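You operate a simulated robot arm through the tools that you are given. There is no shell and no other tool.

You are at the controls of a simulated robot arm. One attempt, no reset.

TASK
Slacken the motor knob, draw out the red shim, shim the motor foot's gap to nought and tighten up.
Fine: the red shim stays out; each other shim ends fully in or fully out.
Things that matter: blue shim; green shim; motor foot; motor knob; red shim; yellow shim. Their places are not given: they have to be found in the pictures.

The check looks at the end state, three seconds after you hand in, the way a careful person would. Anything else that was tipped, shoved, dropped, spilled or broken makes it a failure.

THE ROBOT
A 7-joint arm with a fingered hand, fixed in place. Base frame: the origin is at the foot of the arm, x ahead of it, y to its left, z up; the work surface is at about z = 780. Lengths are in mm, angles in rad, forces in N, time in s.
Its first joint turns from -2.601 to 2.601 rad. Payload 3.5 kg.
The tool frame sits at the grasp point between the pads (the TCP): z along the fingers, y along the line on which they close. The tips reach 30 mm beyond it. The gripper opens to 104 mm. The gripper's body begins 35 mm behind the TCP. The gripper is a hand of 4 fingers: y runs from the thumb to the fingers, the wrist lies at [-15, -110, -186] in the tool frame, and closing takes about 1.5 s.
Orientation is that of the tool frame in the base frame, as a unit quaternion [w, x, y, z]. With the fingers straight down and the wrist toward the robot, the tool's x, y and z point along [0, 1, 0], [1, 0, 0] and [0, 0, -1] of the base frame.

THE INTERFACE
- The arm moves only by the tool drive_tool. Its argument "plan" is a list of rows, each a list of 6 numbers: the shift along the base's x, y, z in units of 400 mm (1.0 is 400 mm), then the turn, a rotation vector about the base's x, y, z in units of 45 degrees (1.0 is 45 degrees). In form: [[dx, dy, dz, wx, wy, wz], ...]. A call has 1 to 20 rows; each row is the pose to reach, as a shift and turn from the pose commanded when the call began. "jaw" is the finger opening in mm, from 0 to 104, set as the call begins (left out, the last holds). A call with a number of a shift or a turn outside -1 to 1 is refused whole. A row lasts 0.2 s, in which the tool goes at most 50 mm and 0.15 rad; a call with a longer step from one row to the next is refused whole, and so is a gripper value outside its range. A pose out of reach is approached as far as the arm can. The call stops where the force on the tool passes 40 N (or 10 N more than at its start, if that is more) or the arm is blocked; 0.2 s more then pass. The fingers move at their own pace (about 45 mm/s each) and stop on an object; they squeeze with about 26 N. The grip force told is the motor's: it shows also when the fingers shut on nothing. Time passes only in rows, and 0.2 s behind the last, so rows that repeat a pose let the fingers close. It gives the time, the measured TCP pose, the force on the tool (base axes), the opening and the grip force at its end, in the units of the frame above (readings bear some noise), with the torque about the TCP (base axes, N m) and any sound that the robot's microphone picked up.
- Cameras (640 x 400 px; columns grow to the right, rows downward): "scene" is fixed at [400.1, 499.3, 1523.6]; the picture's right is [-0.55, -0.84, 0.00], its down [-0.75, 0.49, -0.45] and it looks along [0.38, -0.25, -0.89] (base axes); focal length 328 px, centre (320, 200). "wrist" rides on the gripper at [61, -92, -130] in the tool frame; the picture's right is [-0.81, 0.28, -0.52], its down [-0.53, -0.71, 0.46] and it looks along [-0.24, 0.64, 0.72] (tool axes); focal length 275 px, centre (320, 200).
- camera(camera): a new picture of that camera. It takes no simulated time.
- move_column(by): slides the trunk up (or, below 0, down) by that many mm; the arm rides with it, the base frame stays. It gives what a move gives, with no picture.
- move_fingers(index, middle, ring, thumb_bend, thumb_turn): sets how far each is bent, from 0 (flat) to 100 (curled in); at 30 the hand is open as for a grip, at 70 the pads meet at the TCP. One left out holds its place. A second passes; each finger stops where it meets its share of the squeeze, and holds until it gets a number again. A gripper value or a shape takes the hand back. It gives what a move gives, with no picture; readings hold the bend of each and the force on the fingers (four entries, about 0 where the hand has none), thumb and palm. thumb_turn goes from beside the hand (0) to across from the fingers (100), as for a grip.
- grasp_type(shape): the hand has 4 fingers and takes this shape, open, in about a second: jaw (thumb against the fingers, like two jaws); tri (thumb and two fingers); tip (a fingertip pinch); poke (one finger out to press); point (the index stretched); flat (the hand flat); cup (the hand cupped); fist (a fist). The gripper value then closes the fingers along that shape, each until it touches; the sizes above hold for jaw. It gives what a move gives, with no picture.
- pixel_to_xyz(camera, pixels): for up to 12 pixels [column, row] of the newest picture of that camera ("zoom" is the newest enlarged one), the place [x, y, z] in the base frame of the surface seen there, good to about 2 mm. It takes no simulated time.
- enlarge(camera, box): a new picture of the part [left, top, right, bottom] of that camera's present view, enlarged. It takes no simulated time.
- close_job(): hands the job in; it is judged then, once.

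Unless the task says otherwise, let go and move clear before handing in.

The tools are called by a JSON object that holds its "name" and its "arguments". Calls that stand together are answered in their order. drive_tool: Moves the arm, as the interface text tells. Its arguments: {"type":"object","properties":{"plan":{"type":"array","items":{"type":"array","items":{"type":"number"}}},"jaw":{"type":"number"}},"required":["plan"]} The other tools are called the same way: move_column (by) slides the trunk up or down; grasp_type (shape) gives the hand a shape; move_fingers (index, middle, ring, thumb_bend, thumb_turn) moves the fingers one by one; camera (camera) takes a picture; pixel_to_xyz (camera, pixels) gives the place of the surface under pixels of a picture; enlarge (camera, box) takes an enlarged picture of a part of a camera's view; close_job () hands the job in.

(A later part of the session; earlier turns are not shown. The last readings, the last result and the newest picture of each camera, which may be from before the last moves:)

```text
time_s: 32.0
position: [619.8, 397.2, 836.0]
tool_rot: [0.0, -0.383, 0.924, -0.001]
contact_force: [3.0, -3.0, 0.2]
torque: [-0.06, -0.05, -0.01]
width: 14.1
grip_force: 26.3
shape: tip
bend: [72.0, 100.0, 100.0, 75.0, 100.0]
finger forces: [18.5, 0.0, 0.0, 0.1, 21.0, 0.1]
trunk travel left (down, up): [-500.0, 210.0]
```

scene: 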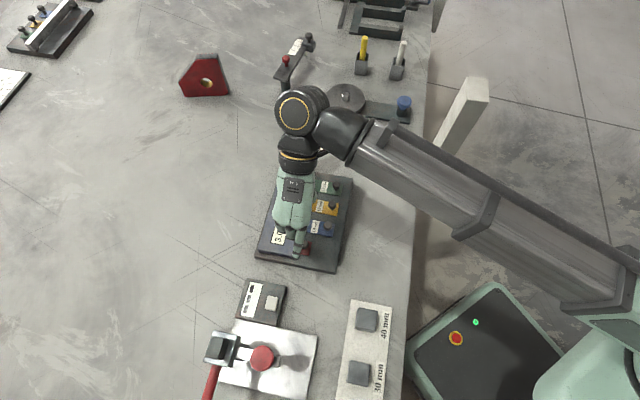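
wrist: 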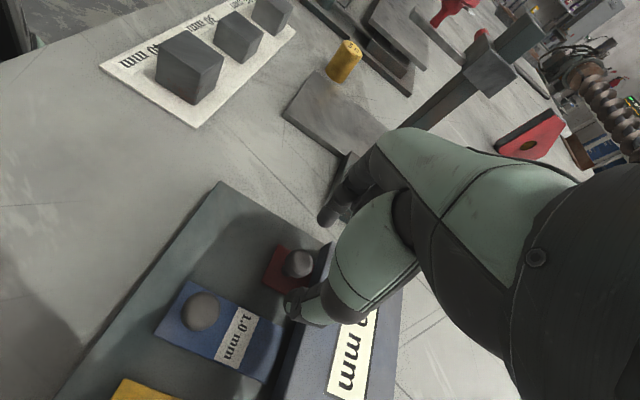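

Fz is now near 0 with the grip kept. I'll pull outward along (−0.707,−0.707) by 12 mm as a test and watch the force.

{"name": "drive_tool", "arguments": {"plan": [[-0.005, -0.005, 0, 0, 0, 0], [-0.01, -0.01, 0, 0, 0, 0], [-0.015, -0.015, 0, 0, 0, 0], [-0.021, -0.021, 0, 0, 0, 0], [-0.021, -0.021, 0, 0, 0, 0]]}}

{"name": "enlarge", "arguments": {"camera": "scene", "box": [265, 200, 345, 270]}}

{"name": "enlarge", "arguments": {"camera": "wrist", "box": [260, 170, 400, 340]}}

```text
time_s: 33.2
position: [612.2, 390.1, 835.3]
tool_rot: [0.0, -0.383, 0.924, 0.0]
contact_force: [2.0, -2.1, -4.1]
torque: [-0.05, -0.04, -0.08]
width: 14.1
grip_force: 25.4
shape: tip
bend: [72.0, 100.0, 100.0, 75.0, 100.0]
finger forces: [19.5, 0.1, 0.0, 0.0, 22.0, 0.1]
trunk travel left (down, up): [-500.0, 210.0]
```

```text
5.71 times, centred on (305, 235) of scene
```

zoom: 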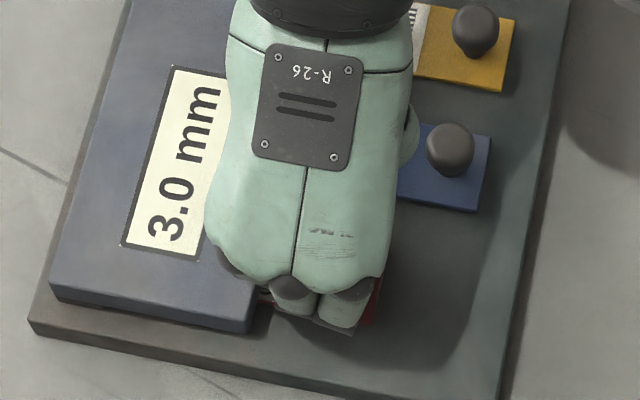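

```text
2.35 times, centred on (330, 255) of wrist
```

zoom: 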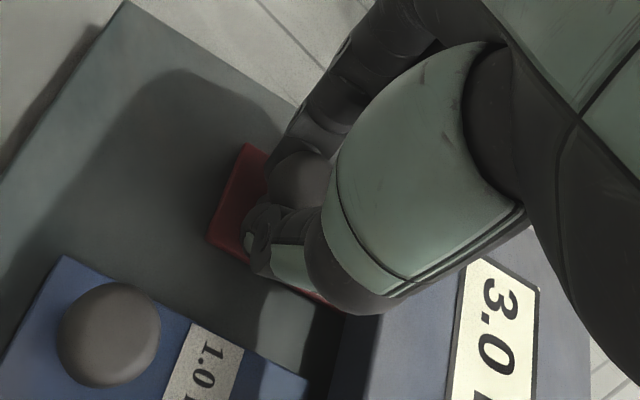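

The red shim slid with the hand at low force, so the knob is slack. I'll draw it out the rest of the way, about 32 mm more.

{"name": "drive_tool", "arguments": {"plan": [[-0.008, -0.008, 0, 0, 0, 0], [-0.016, -0.016, 0, 0, 0, 0], [-0.024, -0.024, 0, 0, 0, 0], [-0.032, -0.032, 0, 0, 0, 0], [-0.04, -0.04, 0, 0, 0, 0], [-0.048, -0.048, 0, 0, 0, 0], [-0.056, -0.056, 0, 0, 0, 0], [-0.056, -0.056, 0, 0, 0, 0]]}}

{"name": "enlarge", "arguments": {"camera": "scene", "box": [255, 190, 345, 280]}}

{"name": "enlarge", "arguments": {"camera": "wrist", "box": [240, 170, 400, 340]}}

```text
time_s: 35.0
position: [590.0, 366.3, 834.9]
tool_rot: [0.0, -0.382, 0.924, 0.0]
contact_force: [3.7, -3.1, -7.3]
torque: [-0.04, -0.06, -0.06]
width: 14.3
grip_force: 26.2
shape: tip
bend: [72.0, 100.0, 100.0, 75.0, 100.0]
finger forces: [19.9, 0.0, 0.0, 0.0, 22.8, 0.0]
trunk travel left (down, up): [-500.0, 210.0]
```

```text
4.44 times, centred on (300, 235) of scene
```

zoom: 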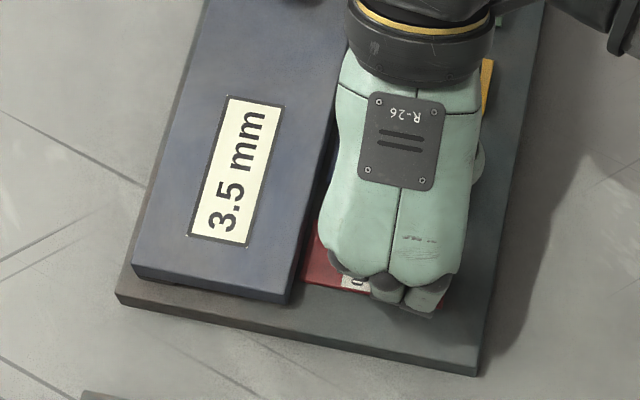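

```text
2.35 times, centred on (320, 255) of wrist
```

zoom: 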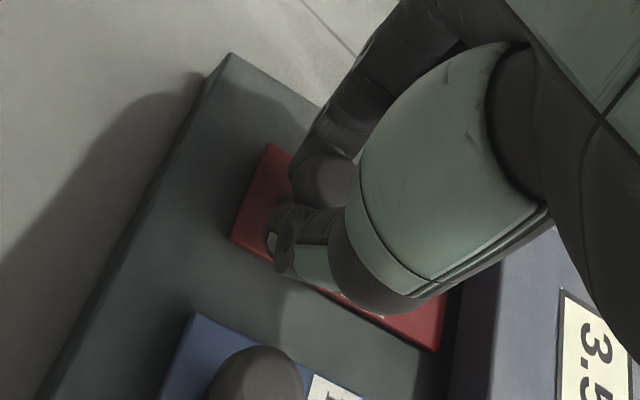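

The label now reads 3.5 mm, so red was 0.5 mm and the gap needs green 2.0 plus yellow 1.5. I'll nudge outward a little further to see whether there is an end stop.

{"name": "drive_tool", "arguments": {"plan": [[-0.003, -0.003, 0, 0, 0, 0], [-0.006, -0.006, 0, 0, 0, 0], [-0.006, -0.006, 0, 0, 0, 0]]}}

```text
time_s: 35.8
position: [587.4, 364.4, 834.8]
tool_rot: [0.0, -0.382, 0.924, 0.0]
contact_force: [7.1, -0.2, -6.2]
torque: [-0.04, -0.11, -0.04]
width: 14.0
grip_force: 26.1
shape: tip
bend: [72.0, 100.0, 100.0, 75.0, 100.0]
finger forces: [18.0, 0.0, 0.0, 0.0, 21.6, 0.0]
trunk travel left (down, up): [-500.0, 210.0]
```

The outward push met about 5 N, so red seems at its outer stop. I'll open only to 30 mm, since blue's handle is 53 mm to the side, and then rise straight up.

{"name": "drive_tool", "arguments": {"plan": [[0, 0, 0, 0, 0, 0], [0, 0, 0, 0, 0, 0], [0, 0, 0, 0, 0, 0], [0, 0, 0, 0, 0, 0]], "jaw": 32}}

{"name": "enlarge", "arguments": {"camera": "wrist", "box": [220, 170, 400, 340]}}

```text
time_s: 36.8
position: [586.6, 364.3, 836.0]
tool_rot: [0.0, -0.383, 0.924, -0.001]
contact_force: [-0.2, 0.0, 0.5]
torque: [0.01, 0.01, 0.0]
width: 31.8
grip_force: 0.0
shape: tip
bend: [73.0, 98.0, 99.0, 74.0, 100.0]
finger forces: [0.1, 0.0, 0.0, 0.0, 0.1, 0.0]
trunk travel left (down, up): [-500.0, 210.0]
```

```text
2.35 times, centred on (310, 255) of wrist
```

zoom: 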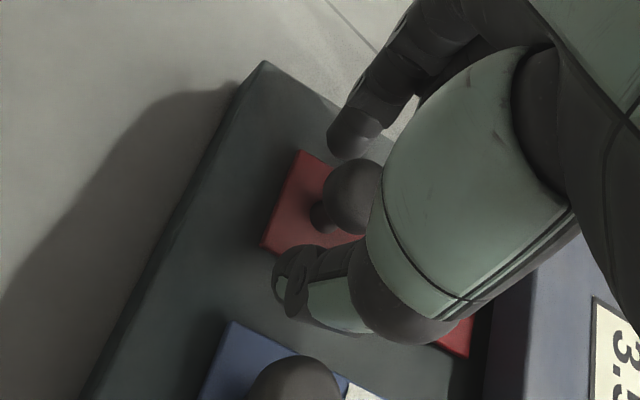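

The index and thumb are clear of red's handle, and blue is untouched. I'll rise 80 mm and move off toward the green side to re-measure.

{"name": "drive_tool", "arguments": {"plan": [[0, 0, 0.05, 0, 0, 0], [0, 0, 0.12, 0, 0, 0], [0, 0, 0.2, 0, 0, 0], [0.08, -0.08, 0.25, 0, 0, 0], [0.16, -0.16, 0.25, 0, 0, 0], [0.24, -0.24, 0.25, 0, 0, 0], [0.29, -0.28, 0.25, 0, 0, 0], [0.29, -0.28, 0.25, 0, 0, 0]]}}

{"name": "camera", "arguments": {"camera": "scene"}}

{"name": "camera", "arguments": {"camera": "wrist"}}

```text
time_s: 38.6
position: [703.2, 253.8, 935.4]
tool_rot: [0.0, -0.382, 0.924, 0.0]
contact_force: [0.6, 0.2, -0.3]
torque: [0.0, 0.01, -0.01]
width: 31.8
grip_force: 0.0
shape: tip
bend: [73.0, 98.0, 99.0, 74.0, 100.0]
finger forces: [0.1, 0.0, 0.0, 0.1, 0.1, 0.0]
trunk travel left (down, up): [-500.0, 210.0]
```

```text
taken
```

scene: 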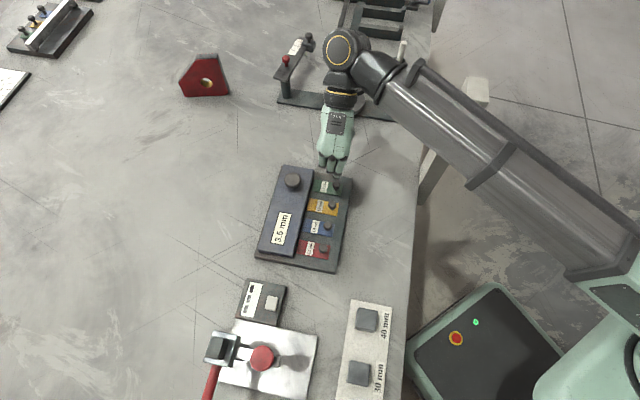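

```text
taken
```

wrist: 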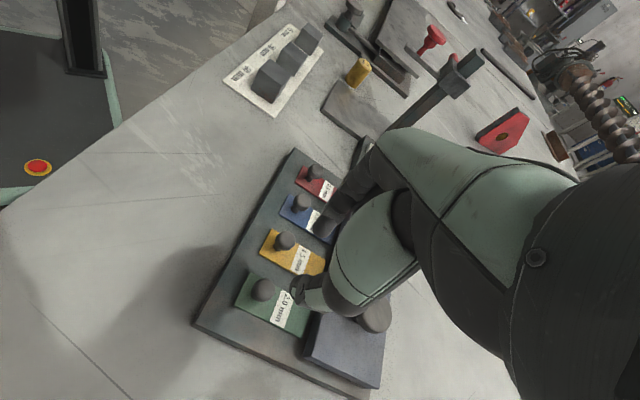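

Red is now fully out at (325,249) in the scene picture, and the label shows 3.5 mm. I'll enlarge to read the labels and measure the green and yellow handles.

{"name": "enlarge", "arguments": {"camera": "scene", "box": [255, 165, 355, 275]}}

{"name": "enlarge", "arguments": {"camera": "wrist", "box": [190, 140, 400, 400]}}

```text
3.64 times, centred on (305, 220) of scene
```

zoom: 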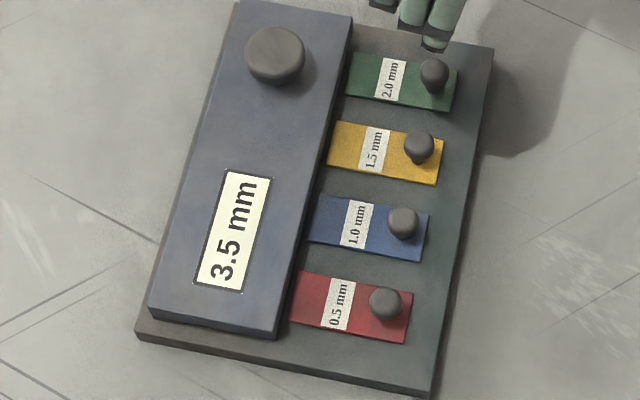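

```text
1.54 times, centred on (295, 270) of wrist
```

zoom: 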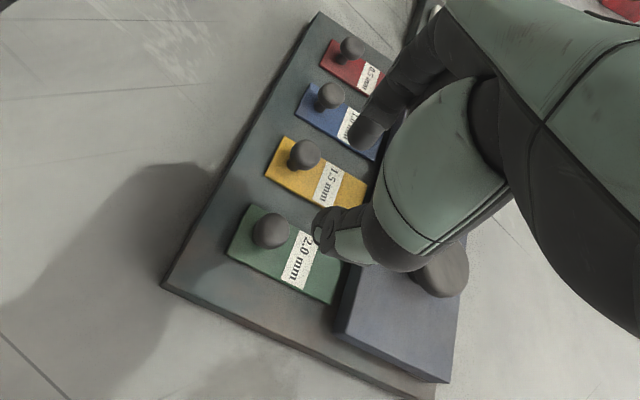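

Red reads 0.5 and lines up with the others fully out. The gap of 3.5 is exactly green 2.0 plus yellow 1.5. I'll measure the handle centres.

{"name": "pixel_to_xyz", "arguments": {"camera": "zoom", "pixels": [[271, 230], [258, 230], [285, 230], [271, 218], [271, 243], [304, 154], [293, 154], [316, 154], [304, 143], [304, 166], [350, 47], [331, 95]]}}

{"name": "pixel_to_xyz", "arguments": {"camera": "scene", "pixels": [[336, 185], [332, 205]]}}

```text
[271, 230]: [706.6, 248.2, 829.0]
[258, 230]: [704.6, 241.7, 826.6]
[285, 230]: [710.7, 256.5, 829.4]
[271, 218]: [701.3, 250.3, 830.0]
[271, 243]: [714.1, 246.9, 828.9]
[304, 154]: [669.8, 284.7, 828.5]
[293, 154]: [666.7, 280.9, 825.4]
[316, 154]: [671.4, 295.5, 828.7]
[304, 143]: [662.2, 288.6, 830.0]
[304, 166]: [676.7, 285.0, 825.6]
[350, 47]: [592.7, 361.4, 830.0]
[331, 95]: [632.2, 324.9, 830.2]
```

```text
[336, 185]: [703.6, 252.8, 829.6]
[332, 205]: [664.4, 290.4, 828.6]
```

Several views put the green handle at about (702.5,252.5), almost directly under the TCP. I'll descend to z≈862 for an alignment check.

{"name": "drive_tool", "arguments": {"plan": [[-0.001, -0.002, -0.04, 0, 0, 0], [-0.001, -0.002, -0.09, 0, 0, 0], [-0.001, -0.002, -0.13, 0, 0, 0], [-0.001, -0.002, -0.165, 0, 0, 0], [-0.001, -0.002, -0.18, 0, 0, 0], [-0.001, -0.002, -0.18, 0, 0, 0]], "jaw": 36}}

{"name": "enlarge", "arguments": {"camera": "wrist", "box": [220, 170, 400, 340]}}

{"name": "enlarge", "arguments": {"camera": "scene", "box": [300, 150, 370, 220]}}

```text
time_s: 40.0
position: [702.2, 251.3, 863.8]
tool_rot: [0.001, -0.383, 0.924, 0.0]
contact_force: [0.8, 1.1, -0.1]
torque: [-0.01, 0.0, 0.01]
width: 35.8
grip_force: 0.1
shape: tip
bend: [73.0, 98.0, 99.0, 73.0, 100.0]
finger forces: [0.1, 0.0, 0.0, 0.1, 0.0, 0.1]
trunk travel left (down, up): [-500.0, 210.0]
```

```text
2.35 times, centred on (310, 255) of wrist
```

zoom: 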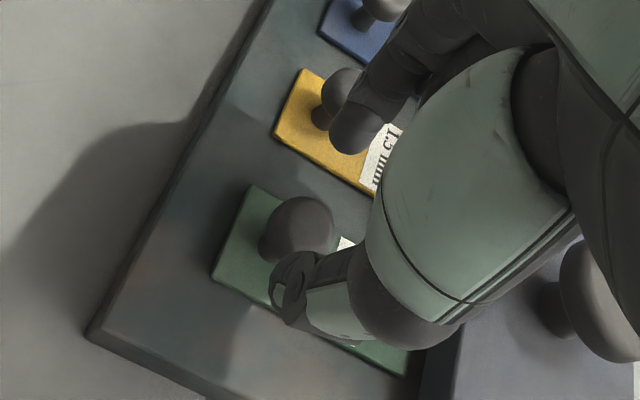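

```text
5.71 times, centred on (335, 185) of scene
```

zoom: 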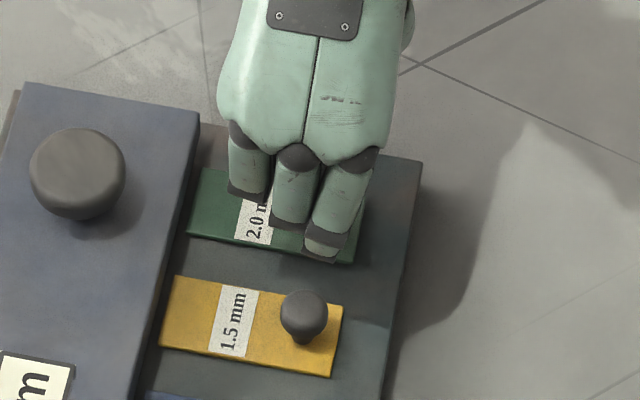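

The green handle sits at raw (301,267), nearly the same as red did at (298,264) when aligned, so alignment is good. I'll descend to 836 and pinch.

{"name": "drive_tool", "arguments": {"plan": [[0, 0, -0.025, 0, 0, 0], [0, 0, -0.05, 0, 0, 0], [0, 0, -0.068, 0, 0, 0], [0, 0, -0.068, 0, 0, 0]]}}

{"name": "drive_tool", "arguments": {"plan": [[0, 0, 0, 0, 0, 0], [0, 0, 0, 0, 0, 0], [0, 0, 0, 0, 0, 0], [0, 0, 0, 0, 0, 0], [0, 0, 0, 0, 0, 0]], "jaw": 5}}

{"name": "enlarge", "arguments": {"camera": "wrist", "box": [220, 170, 400, 340]}}

```text
time_s: 41.0
position: [703.1, 252.1, 836.9]
tool_rot: [0.0, -0.383, 0.924, 0.0]
contact_force: [0.2, 0.2, -0.3]
torque: [0.04, 0.0, -0.03]
width: 35.6
grip_force: 0.1
shape: tip
bend: [73.0, 98.0, 99.0, 73.0, 100.0]
finger forces: [0.0, 0.0, 0.0, 0.0, 0.1, 0.0]
trunk travel left (down, up): [-500.0, 210.0]
```

```text
time_s: 42.2
position: [702.9, 251.7, 837.7]
tool_rot: [0.0, -0.383, 0.924, 0.0]
contact_force: [3.7, -4.2, 1.6]
torque: [-0.06, -0.08, -0.02]
width: 5.5
grip_force: 0.0
shape: tip
bend: [67.0, 98.0, 99.0, 69.0, 100.0]
finger forces: [0.0, 0.0, 0.0, 0.0, 4.5, 0.0]
trunk travel left (down, up): [-500.0, 210.0]
```

```text
2.35 times, centred on (310, 255) of wrist
```

zoom: 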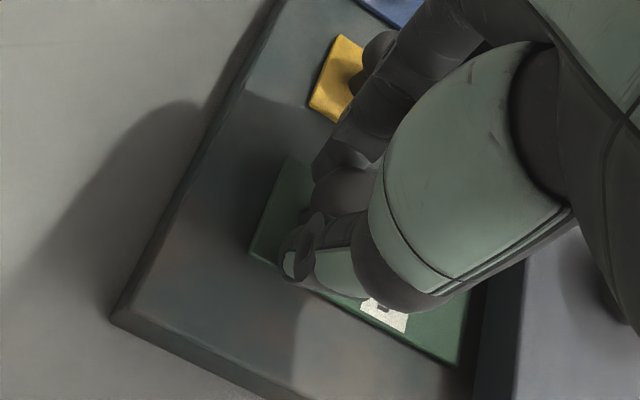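

The fingers have closed to 5.5 around the slim stem under the head, with only the thumb touching (4.5 N). I'll close fully to get a firm hold.

{"name": "drive_tool", "arguments": {"plan": [[0, 0, 0, 0, 0, 0], [0, 0, 0, 0, 0, 0], [0, 0, 0, 0, 0, 0], [0, 0, 0, 0, 0, 0]], "jaw": 0}}

{"name": "enlarge", "arguments": {"camera": "wrist", "box": [260, 200, 360, 300]}}

```text
time_s: 43.2
position: [703.6, 251.1, 835.9]
tool_rot: [0.0, -0.383, 0.924, 0.0]
contact_force: [2.6, -3.3, -16.8]
torque: [-0.07, -0.05, -0.03]
width: 7.5
grip_force: 26.6
shape: tip
bend: [70.0, 100.0, 100.0, 72.0, 100.0]
finger forces: [24.0, 0.0, 0.0, 0.0, 28.4, 0.0]
trunk travel left (down, up): [-500.0, 210.0]
```

```text
4.00 times, centred on (310, 250) of wrist
```

zoom: 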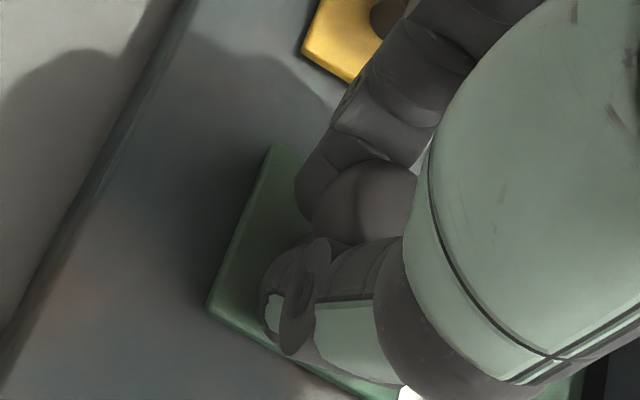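

The grip is firm now (24/28 N) with Fz −17 of lift. I'll ease down 3 mm to lower that, then slide inward.

{"name": "drive_tool", "arguments": {"plan": [[0, 0, -0.004, 0, 0, 0], [0, 0, -0.008, 0, 0, 0], [0, 0, -0.008, 0, 0, 0]]}}

```text
time_s: 44.0
position: [703.1, 251.7, 835.5]
tool_rot: [0.0, -0.383, 0.924, 0.0]
contact_force: [5.4, -5.5, 10.2]
torque: [-0.44, -0.35, -0.02]
width: 8.5
grip_force: 25.9
shape: tip
bend: [70.0, 100.0, 100.0, 73.0, 100.0]
finger forces: [22.4, 0.1, 0.0, 0.0, 46.6, 0.0]
trunk travel left (down, up): [-500.0, 210.0]
```

Now Fz is +10 and the thumb tip seems to be touching the shim. I'll come up 1.5 mm and slide inward 12 mm as a test.

{"name": "drive_tool", "arguments": {"plan": [[0, 0, 0.004, 0, 0, 0], [0, 0, 0.004, 0, 0, 0]]}}

{"name": "drive_tool", "arguments": {"plan": [[0.006, 0.006, 0, 0, 0, 0], [0.012, 0.012, 0, 0, 0, 0], [0.018, 0.018, 0, 0, 0, 0], [0.018, 0.018, 0, 0, 0, 0]]}}

{"name": "enlarge", "arguments": {"camera": "wrist", "box": [220, 170, 400, 340]}}

{"name": "enlarge", "arguments": {"camera": "scene", "box": [280, 150, 360, 220]}}

```text
time_s: 44.6
position: [702.6, 252.6, 834.9]
tool_rot: [0.001, -0.383, 0.924, 0.001]
contact_force: [5.2, -5.6, 3.4]
torque: [-0.35, -0.27, -0.04]
width: 7.9
grip_force: 25.8
shape: tip
bend: [70.0, 100.0, 100.0, 73.0, 100.0]
finger forces: [22.8, 0.1, 0.0, 0.1, 41.2, 0.0]
trunk travel left (down, up): [-500.0, 210.0]
```

```text
time_s: 45.6
position: [710.0, 258.8, 835.5]
tool_rot: [0.0, -0.383, 0.924, 0.0]
contact_force: [5.3, -4.1, 3.4]
torque: [-0.32, -0.23, -0.03]
width: 8.1
grip_force: 26.1
shape: tip
bend: [70.0, 100.0, 100.0, 73.0, 100.0]
finger forces: [22.9, 0.0, 0.0, 0.0, 40.7, 0.1]
trunk travel left (down, up): [-500.0, 210.0]
```

```text
2.35 times, centred on (310, 255) of wrist
```

zoom: 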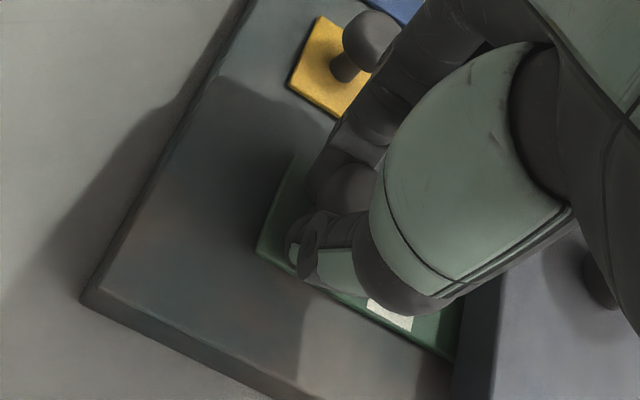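

```text
5.71 times, centred on (320, 185) of scene
```

zoom: 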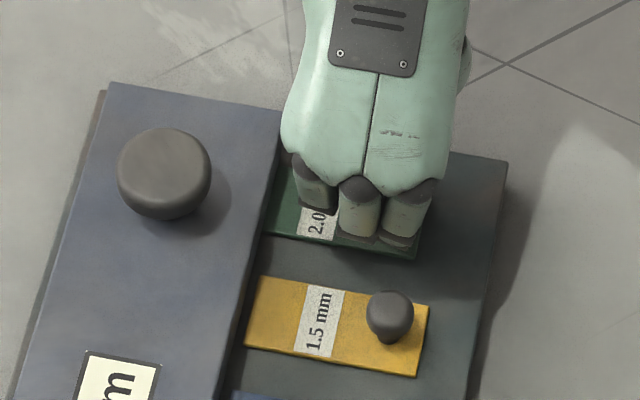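

Green moves with the hand at low force. I'll slide it the remaining 33 mm in, plus a touch more to reach the stop.

{"name": "drive_tool", "arguments": {"plan": [[0.01, 0.01, 0, 0, 0, 0], [0.02, 0.02, 0, 0, 0, 0], [0.03, 0.03, 0, 0, 0, 0], [0.04, 0.04, 0, 0, 0, 0], [0.05, 0.05, 0, 0, 0, 0], [0.056, 0.056, 0, 0, 0, 0], [0.06, 0.06, 0, 0, 0, 0], [0.062, 0.062, 0, 0, 0, 0], [0.062, 0.062, 0, 0, 0, 0]]}}

{"name": "enlarge", "arguments": {"camera": "wrist", "box": [220, 170, 400, 340]}}

{"name": "enlarge", "arguments": {"camera": "scene", "box": [250, 160, 360, 270]}}

```text
time_s: 47.6
position: [734.9, 282.3, 835.1]
tool_rot: [0.0, -0.382, 0.924, 0.0]
contact_force: [1.7, -7.2, -1.1]
torque: [-0.3, -0.21, -0.02]
width: 8.2
grip_force: 25.9
shape: tip
bend: [70.0, 100.0, 100.0, 73.0, 100.0]
finger forces: [24.7, 0.0, 0.1, 0.0, 39.4, 0.1]
trunk travel left (down, up): [-500.0, 210.0]
```

```text
2.35 times, centred on (310, 255) of wrist
```

zoom: 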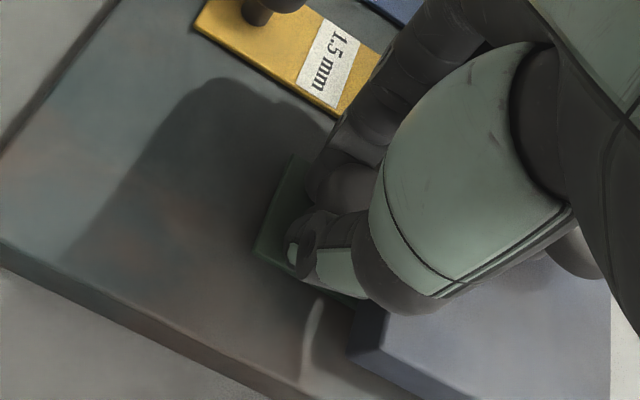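

```text
3.64 times, centred on (305, 215) of scene
```

zoom: 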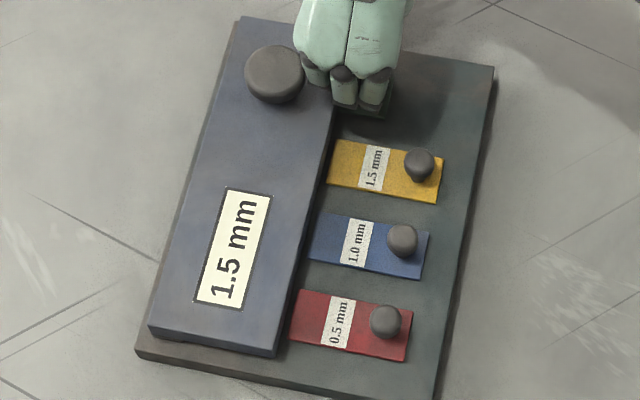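

The label now reads 1.5 mm, so green is in, with slight resistance at the stop. I'll release and rise, then shift over the yellow handle.

{"name": "drive_tool", "arguments": {"plan": [[0, 0, 0, 0, 0, 0], [0, 0, 0, 0, 0, 0], [0, 0, 0, 0, 0, 0], [0, 0, 0, 0, 0, 0], [0, 0, 0.04, 0, 0, 0], [0, 0, 0.1, 0, 0, 0], [0, 0, 0.18, 0, 0, 0], [-0.06, -0.0, 0.2, 0, 0, 0], [-0.12, 0.01, 0.2, 0, 0, 0], [-0.172, 0.02, 0.2, 0, 0, 0], [-0.172, 0.02, 0.2, 0, 0, 0]], "jaw": 36}}

{"name": "enlarge", "arguments": {"camera": "scene", "box": [250, 160, 360, 270]}}

{"name": "camera", "arguments": {"camera": "wrist"}}

```text
time_s: 50.0
position: [665.9, 290.5, 915.7]
tool_rot: [0.0, -0.383, 0.924, 0.001]
contact_force: [-0.1, 0.2, 1.1]
torque: [0.01, 0.02, 0.02]
width: 35.8
grip_force: 0.1
shape: tip
bend: [73.0, 98.0, 99.0, 73.0, 100.0]
finger forces: [0.0, 0.0, 0.0, 0.0, 0.0, 0.0]
trunk travel left (down, up): [-500.0, 210.0]
```

```text
3.64 times, centred on (305, 215) of scene
```

zoom: 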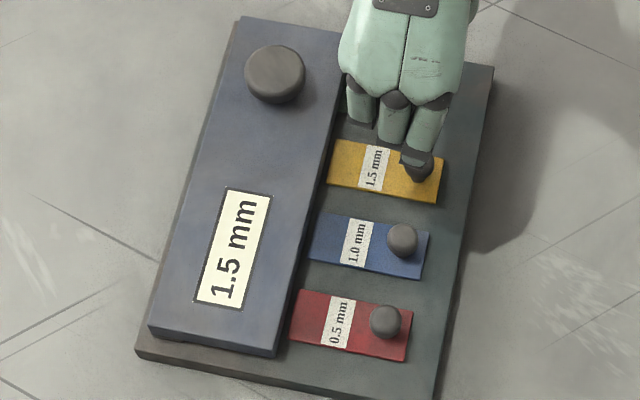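

```text
taken
```

wrist: 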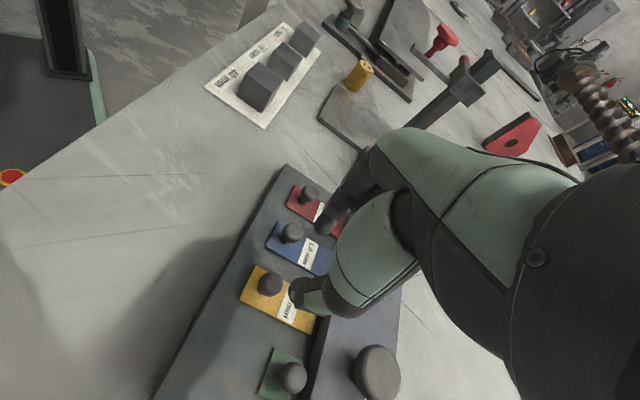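

The TCP (665.9,290.5) is over the yellow handle, estimated at (665,291). I'll descend to 863 and check alignment.

{"name": "drive_tool", "arguments": {"plan": [[0, 0, -0.04, 0, 0, 0], [0, 0, -0.08, 0, 0, 0], [0, 0, -0.115, 0, 0, 0], [0, 0, -0.13, 0, 0, 0], [0, 0, -0.13, 0, 0, 0]]}}

{"name": "enlarge", "arguments": {"camera": "wrist", "box": [220, 170, 400, 340]}}

```text
time_s: 51.2
position: [664.7, 292.7, 863.8]
tool_rot: [-0.001, -0.383, 0.924, 0.0]
contact_force: [0.3, 0.2, -0.4]
torque: [0.0, -0.02, 0.01]
width: 35.6
grip_force: 0.0
shape: tip
bend: [73.0, 98.0, 99.0, 73.0, 100.0]
finger forces: [0.1, 0.0, 0.0, 0.0, 0.1, 0.0]
trunk travel left (down, up): [-500.0, 210.0]
```

```text
2.35 times, centred on (310, 255) of wrist
```

zoom: 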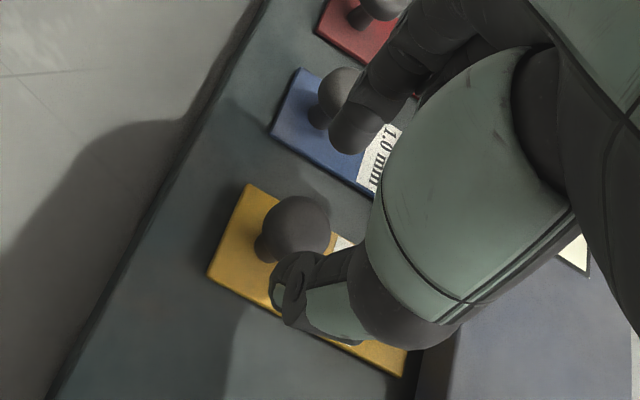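

Alignment matches green's. Last time the thumb touched first, so I'll shift 1.5 mm toward the thumb side, descend to z≈838 and close.

{"name": "drive_tool", "arguments": {"plan": [[0.0025, -0.0025, -0.025, 0, 0, 0], [0.0025, -0.0025, -0.05, 0, 0, 0], [0.0025, -0.0025, -0.066, 0, 0, 0], [0.0025, -0.0025, -0.066, 0, 0, 0]]}}

{"name": "drive_tool", "arguments": {"plan": [[0, 0, 0, 0, 0, 0], [0, 0, 0, 0, 0, 0], [0, 0, 0, 0, 0, 0], [0, 0, 0, 0, 0, 0], [0, 0, 0, 0, 0, 0]], "jaw": 0}}

{"name": "enlarge", "arguments": {"camera": "wrist", "box": [220, 170, 400, 340]}}

```text
time_s: 52.2
position: [667.3, 292.4, 836.6]
tool_rot: [0.0, -0.383, 0.924, 0.0]
contact_force: [-0.6, -0.8, 0.6]
torque: [-0.02, 0.01, 0.01]
width: 35.7
grip_force: 0.1
shape: tip
bend: [73.0, 98.0, 99.0, 73.0, 100.0]
finger forces: [0.0, 0.1, 0.0, 0.1, 0.0, 0.1]
trunk travel left (down, up): [-500.0, 210.0]
```

```text
time_s: 53.4
position: [667.0, 290.7, 835.7]
tool_rot: [-0.001, -0.383, 0.924, 0.0]
contact_force: [-0.5, 0.1, -17.2]
torque: [0.05, 0.04, -0.01]
width: 12.3
grip_force: 26.0
shape: tip
bend: [71.0, 100.0, 100.0, 75.0, 100.0]
finger forces: [25.0, 0.0, 0.0, 0.0, 23.7, 0.1]
trunk travel left (down, up): [-500.0, 210.0]
```

```text
2.35 times, centred on (310, 255) of wrist
```

zoom: 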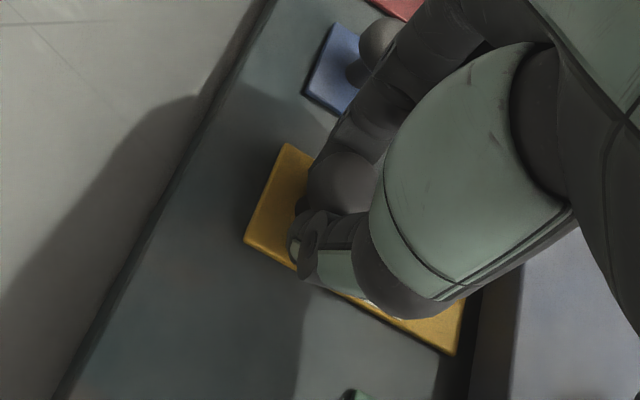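

The pinch is balanced (25/23.7 N), with Fz −17 of lift. I'll ease down 2.5 mm, then slide yellow inward by about 45 mm.

{"name": "drive_tool", "arguments": {"plan": [[0, 0, -0.003, 0, 0, 0], [0, 0, -0.006, 0, 0, 0], [0, 0, -0.006, 0, 0, 0]]}}

{"name": "drive_tool", "arguments": {"plan": [[0.006, 0.006, 0, 0, 0, 0], [0.014, 0.014, 0, 0, 0, 0], [0.024, 0.024, 0, 0, 0, 0], [0.034, 0.034, 0, 0, 0, 0], [0.044, 0.044, 0, 0, 0, 0], [0.054, 0.054, 0, 0, 0, 0], [0.064, 0.064, 0, 0, 0, 0], [0.072, 0.072, 0, 0, 0, 0], [0.076, 0.076, 0, 0, 0, 0], [0.078, 0.078, 0, 0, 0, 0], [0.078, 0.078, 0, 0, 0, 0]]}}

{"name": "enlarge", "arguments": {"camera": "wrist", "box": [220, 170, 400, 340]}}

{"name": "enlarge", "arguments": {"camera": "scene", "box": [250, 160, 360, 270]}}

```text
time_s: 54.2
position: [667.2, 291.3, 836.0]
tool_rot: [0.0, -0.383, 0.924, 0.0]
contact_force: [1.0, -1.6, -3.0]
torque: [-0.02, -0.01, -0.05]
width: 12.9
grip_force: 26.0
shape: tip
bend: [71.0, 100.0, 100.0, 75.0, 100.0]
finger forces: [24.0, 0.1, 0.1, 0.0, 27.8, 0.1]
trunk travel left (down, up): [-500.0, 210.0]
```

```text
time_s: 56.6
position: [697.4, 322.6, 834.5]
tool_rot: [0.0, -0.382, 0.924, 0.0]
contact_force: [1.0, -0.7, -2.3]
torque: [-0.01, -0.02, 0.02]
width: 13.0
grip_force: 26.1
shape: tip
bend: [71.0, 100.0, 100.0, 75.0, 100.0]
finger forces: [25.1, 0.1, 0.0, 0.0, 28.9, 0.0]
trunk travel left (down, up): [-500.0, 210.0]
```

```text
2.35 times, centred on (310, 255) of wrist
```

zoom: 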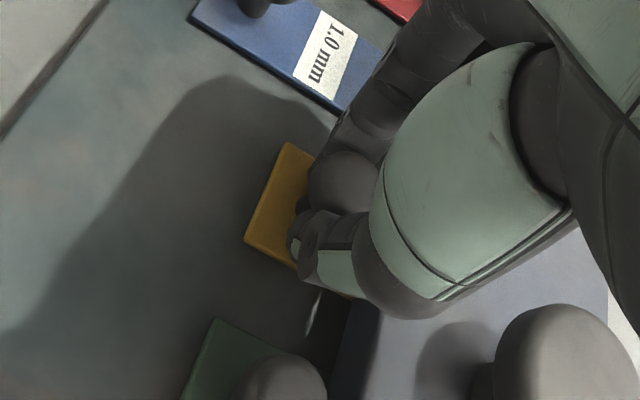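

```text
3.64 times, centred on (305, 215) of scene
```

zoom: 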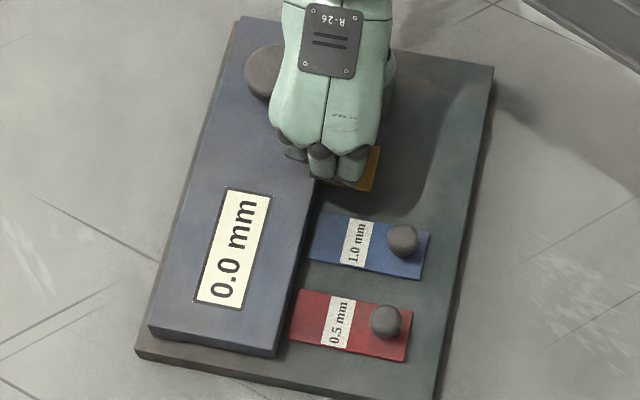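

The label reads 0.0 mm, and yellow's outer edge is collinear with green's. I'll nudge inward 2 mm to make sure yellow is at its stop.

{"name": "drive_tool", "arguments": {"plan": [[0.002, 0.002, 0, 0, 0, 0], [0.004, 0.004, 0, 0, 0, 0], [0.004, 0.004, 0, 0, 0, 0]]}}

```text
time_s: 57.4
position: [699.3, 324.1, 834.4]
tool_rot: [0.0, -0.383, 0.924, 0.0]
contact_force: [-1.5, -3.2, -1.1]
torque: [-0.12, 0.01, 0.0]
width: 12.7
grip_force: 26.2
shape: tip
bend: [71.0, 100.0, 100.0, 75.0, 100.0]
finger forces: [25.3, 0.0, 0.0, 0.0, 29.9, 0.0]
trunk travel left (down, up): [-500.0, 210.0]
```

Resistance of about 3 N confirms the stop. I'll release, rise and return over the knob at the yaw where I let go of it.

{"name": "drive_tool", "arguments": {"plan": [[0, 0, 0, 0, 0, 0], [0, 0, 0, 0, 0, 0], [0, 0, 0, 0, 0, 0], [0, 0, 0, 0, 0, 0], [0, 0, 0.04, 0, 0, 0], [0, 0, 0.1, 0, 0, 0], [0, 0, 0.18, 0, 0, 0], [0, 0, 0.25, 0, 0, 0], [0, 0, 0.3, 0, 0, 0], [0, 0, 0.3, 0, 0, 0]], "jaw": 34}}

{"name": "enlarge", "arguments": {"camera": "scene", "box": [250, 160, 360, 270]}}

{"name": "camera", "arguments": {"camera": "wrist"}}

```text
time_s: 59.6
position: [698.9, 324.3, 953.4]
tool_rot: [0.0, -0.382, 0.924, -0.001]
contact_force: [0.1, -0.2, 0.6]
torque: [0.0, 0.01, -0.05]
width: 33.9
grip_force: 0.0
shape: tip
bend: [73.0, 98.0, 99.0, 74.0, 100.0]
finger forces: [0.0, 0.1, 0.1, 0.1, 0.0, 0.0]
trunk travel left (down, up): [-500.0, 210.0]
```

```text
3.64 times, centred on (305, 215) of scene
```

zoom: 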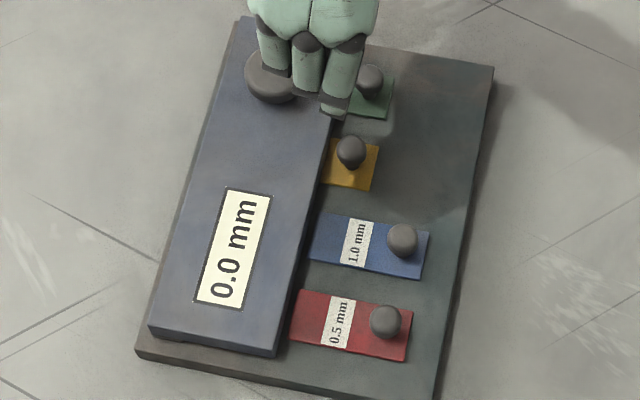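

```text
taken
```

wrist: 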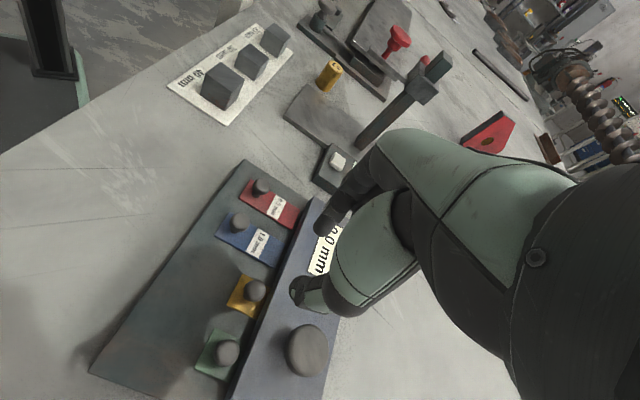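

The end state of the shims is right: green and yellow in, blue and red out, label 0.0 mm. Keeping the current yaw for maximum clockwise range, I'll move over the knob in the tri shape.

{"name": "grasp_type", "arguments": {"shape": "tri"}}

{"name": "drive_tool", "arguments": {"plan": [[0.05, 0.013, 0, 0, 0, 0], [0.1, 0.026, 0, 0, 0, 0], [0.152, 0.039, 0, 0, 0, 0], [0.152, 0.039, -0.06, 0, 0, 0], [0.152, 0.039, -0.12, 0, 0, 0], [0.152, 0.039, -0.16, 0, 0, 0], [0.152, 0.039, -0.19, 0, 0, 0], [0.152, 0.039, -0.206, 0, 0, 0], [0.152, 0.039, -0.206, 0, 0, 0]], "jaw": 90}}

{"name": "camera", "arguments": {"camera": "wrist"}}

{"name": "enlarge", "arguments": {"camera": "scene", "box": [250, 150, 360, 260]}}

```text
time_s: 60.5
position: [698.2, 324.2, 954.5]
tool_rot: [-0.001, -0.383, 0.924, 0.0]
contact_force: [0.9, -0.1, 0.7]
torque: [-0.01, 0.01, 0.01]
width: 103.7
grip_force: 0.0
shape: tri
bend: [30.0, 30.0, 99.0, 30.0, 98.0]
finger forces: [0.0, 0.0, 0.0, 0.0, 0.0, 0.0]
trunk travel left (down, up): [-500.0, 210.0]
```

```text
time_s: 62.5
position: [761.2, 340.4, 872.3]
tool_rot: [0.0, -0.383, 0.924, 0.001]
contact_force: [0.8, 0.6, -0.8]
torque: [0.0, -0.01, -0.02]
width: 89.9
grip_force: 0.0
shape: tri
bend: [27.0, 32.0, 99.0, 41.0, 98.0]
finger forces: [0.1, 0.1, 0.0, 0.0, 0.0, 0.0]
trunk travel left (down, up): [-500.0, 210.0]
```

```text
taken
```

wrist: 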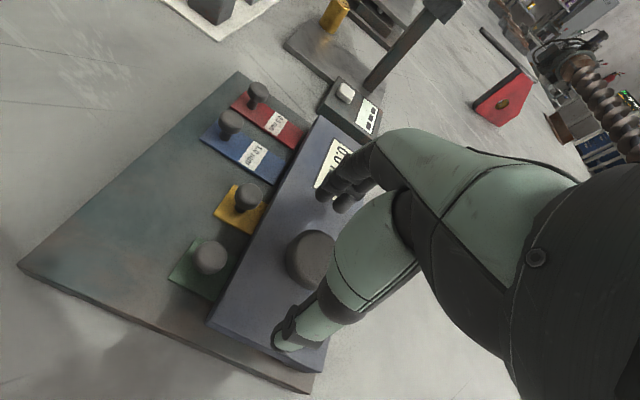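

```text
3.64 times, centred on (305, 205) of scene
```

zoom: 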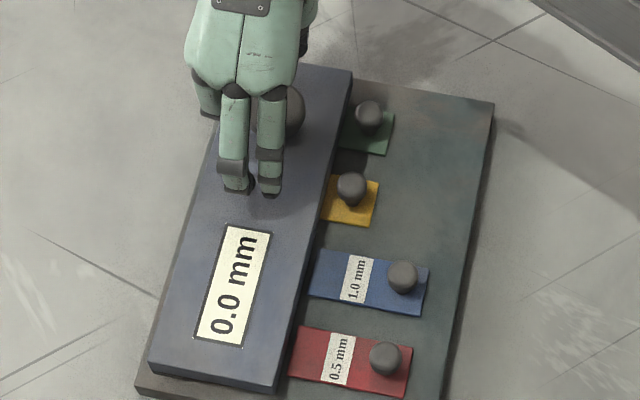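

The knob at (310,258) in the wrist view lies between the open fingers and the thumb. I'll close on its rim.

{"name": "drive_tool", "arguments": {"plan": [[0, 0, 0, 0, 0, 0], [0, 0, 0, 0, 0, 0], [0, 0, 0, 0, 0, 0], [0, 0, 0, 0, 0, 0], [0, 0, 0, 0, 0, 0], [0, 0, 0, 0, 0, 0], [0, 0, 0, 0, 0, 0]], "jaw": 20}}

{"name": "enlarge", "arguments": {"camera": "wrist", "box": [260, 170, 400, 340]}}

```text
time_s: 64.1
position: [760.7, 339.5, 872.8]
tool_rot: [0.001, -0.382, 0.924, -0.001]
contact_force: [0.0, -2.5, -0.4]
torque: [-0.08, -0.04, 0.01]
width: 30.6
grip_force: 26.1
shape: tri
bend: [74.0, 55.0, 100.0, 73.0, 100.0]
finger forces: [10.9, 10.8, 0.0, 0.0, 23.5, 0.0]
trunk travel left (down, up): [-500.0, 210.0]
```

```text
2.35 times, centred on (330, 255) of wrist
```

zoom: 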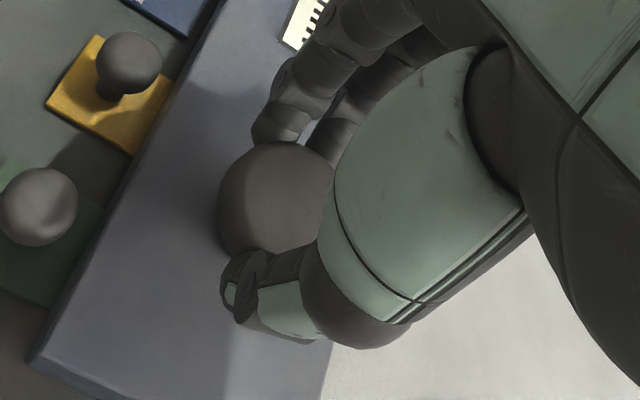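

The grip is good (10.9/10.8/23.5 N, Fz≈0). I'll turn clockwise 45° at a time to tighten, watching the z-torque.

{"name": "drive_tool", "arguments": {"plan": [[0, 0, 0, 0, 0, -0.1], [0, 0, 0, 0, 0, -0.2], [0, 0, 0, 0, 0, -0.3], [0, 0, 0, 0, 0, -0.4], [0, 0, 0, 0, 0, -0.5], [0, 0, 0, 0, 0, -0.6], [0, 0, 0, 0, 0, -0.7], [0, 0, 0, 0, 0, -0.8], [0, 0, 0, 0, 0, -0.9], [0, 0, 0, 0, 0, -1.0], [0, 0, 0, 0, 0, -1.0]]}}

{"name": "drive_tool", "arguments": {"plan": [[0, 0, 0, 0, 0, -0.1], [0, 0, 0, 0, 0, -0.2], [0, 0, 0, 0, 0, -0.3], [0, 0, 0, 0, 0, -0.4], [0, 0, 0, 0, 0, -0.5], [0, 0, 0, 0, 0, -0.6], [0, 0, 0, 0, 0, -0.7], [0, 0, 0, 0, 0, -0.8], [0, 0, 0, 0, 0, -0.9], [0, 0, 0, 0, 0, -1.0], [0, 0, 0, 0, 0, -1.0]]}}

{"name": "enlarge", "arguments": {"camera": "wrist", "box": [260, 170, 400, 340]}}

{"name": "enlarge", "arguments": {"camera": "scene", "box": [240, 150, 360, 270]}}

```text
time_s: 66.5
position: [760.3, 339.3, 871.3]
tool_rot: [0.0, 0.0, 1.0, -0.001]
contact_force: [-1.4, 7.5, 0.4]
torque: [0.26, 0.07, 0.04]
width: 30.4
grip_force: 26.2
shape: tri
bend: [74.0, 54.0, 100.0, 73.0, 100.0]
finger forces: [13.8, 15.0, 0.1, 0.0, 21.1, 0.1]
trunk travel left (down, up): [-500.0, 210.0]
```

```text
time_s: 68.9
position: [759.0, 340.3, 872.2]
tool_rot: [0.0, 0.383, 0.924, -0.001]
contact_force: [6.1, 13.1, 9.2]
torque: [0.48, -0.31, 0.03]
width: 30.9
grip_force: 25.6
shape: tri
bend: [74.0, 52.0, 100.0, 75.0, 100.0]
finger forces: [17.6, 18.0, 0.1, 0.0, 19.6, 0.0]
trunk travel left (down, up): [-500.0, 210.0]
```

```text
2.35 times, centred on (330, 255) of wrist
```

zoom: 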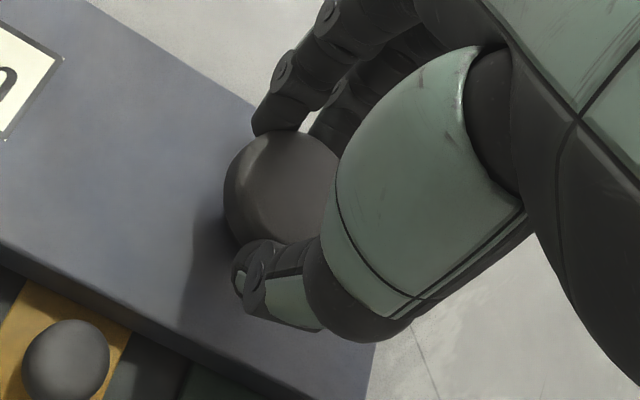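

```text
3.33 times, centred on (300, 210) of scene
```

zoom: 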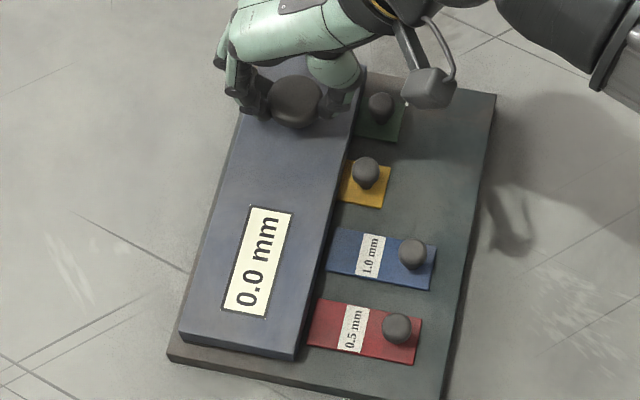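

I've turned 90° clockwise so far, with lateral force building to about 14 N and no stop yet. I'll continue another 45°.

{"name": "drive_tool", "arguments": {"plan": [[0, 0, 0, 0, 0, -0.1], [0, 0, 0, 0, 0, -0.2], [0, 0, 0, 0, 0, -0.3], [0, 0, 0, 0, 0, -0.4], [0, 0, 0, 0, 0, -0.5], [0, 0, 0, 0, 0, -0.6], [0, 0, 0, 0, 0, -0.7], [0, 0, 0, 0, 0, -0.8], [0, 0, 0, 0, 0, -0.9], [0, 0, 0, 0, 0, -1.0], [0, 0, 0, 0, 0, -1.0]]}}

{"name": "enlarge", "arguments": {"camera": "wrist", "box": [260, 170, 400, 340]}}

{"name": "enlarge", "arguments": {"camera": "scene", "box": [270, 150, 330, 210]}}

```text
time_s: 71.3
position: [760.9, 339.3, 871.1]
tool_rot: [0.001, 0.707, 0.707, -0.001]
contact_force: [13.8, 11.6, 9.3]
torque: [0.26, -0.62, 0.05]
width: 31.1
grip_force: 25.8
shape: tri
bend: [73.0, 52.0, 100.0, 75.0, 100.0]
finger forces: [19.6, 16.5, 0.0, 0.0, 19.8, 0.1]
trunk travel left (down, up): [-500.0, 210.0]
```

```text
2.35 times, centred on (330, 255) of wrist
```

zoom: 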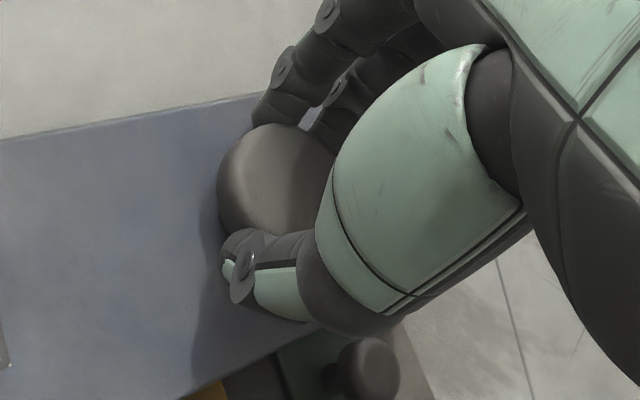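

```text
6.67 times, centred on (300, 180) of scene
```

zoom: 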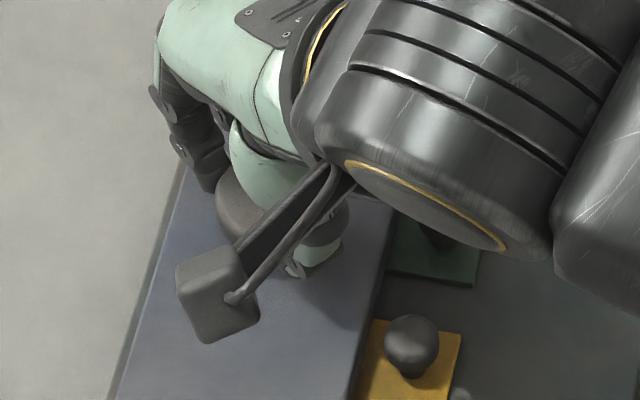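

The z-torque is still low (0.05 N·m), so the knob is turning freely rather than slipping, and no tight stop has come yet. I'll continue another 45° clockwise.

{"name": "drive_tool", "arguments": {"plan": [[0, 0, 0, 0, 0, -0.1], [0, 0, 0, 0, 0, -0.2], [0, 0, 0, 0, 0, -0.3], [0, 0, 0, 0, 0, -0.4], [0, 0, 0, 0, 0, -0.5], [0, 0, 0, 0, 0, -0.6], [0, 0, 0, 0, 0, -0.7], [0, 0, 0, 0, 0, -0.8], [0, 0, 0, 0, 0, -0.9], [0, 0, 0, 0, 0, -1.0], [0, 0, 0, 0, 0, -1.0]]}}

{"name": "enlarge", "arguments": {"camera": "wrist", "box": [260, 170, 400, 340]}}

```text
time_s: 73.7
position: [762.5, 343.1, 871.3]
tool_rot: [0.0, 0.923, 0.384, 0.003]
contact_force: [23.9, 29.3, 9.4]
torque: [0.58, -0.88, 0.92]
width: 28.5
grip_force: 26.3
shape: tri
bend: [74.0, 51.0, 100.0, 75.0, 100.0]
finger forces: [34.2, 13.3, 0.0, 0.0, 20.6, 0.1]
trunk travel left (down, up): [-500.0, 210.0]
```

```text
2.35 times, centred on (330, 255) of wrist
```

zoom: 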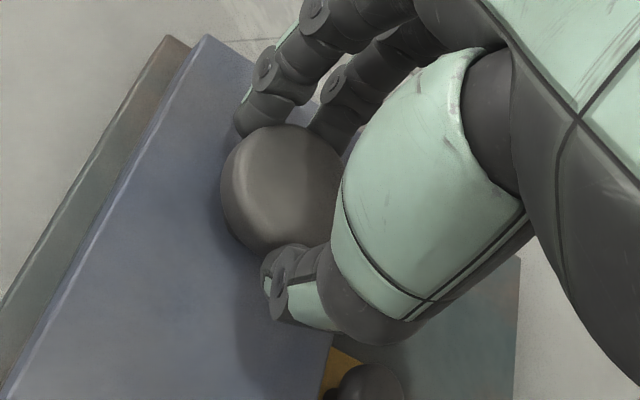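

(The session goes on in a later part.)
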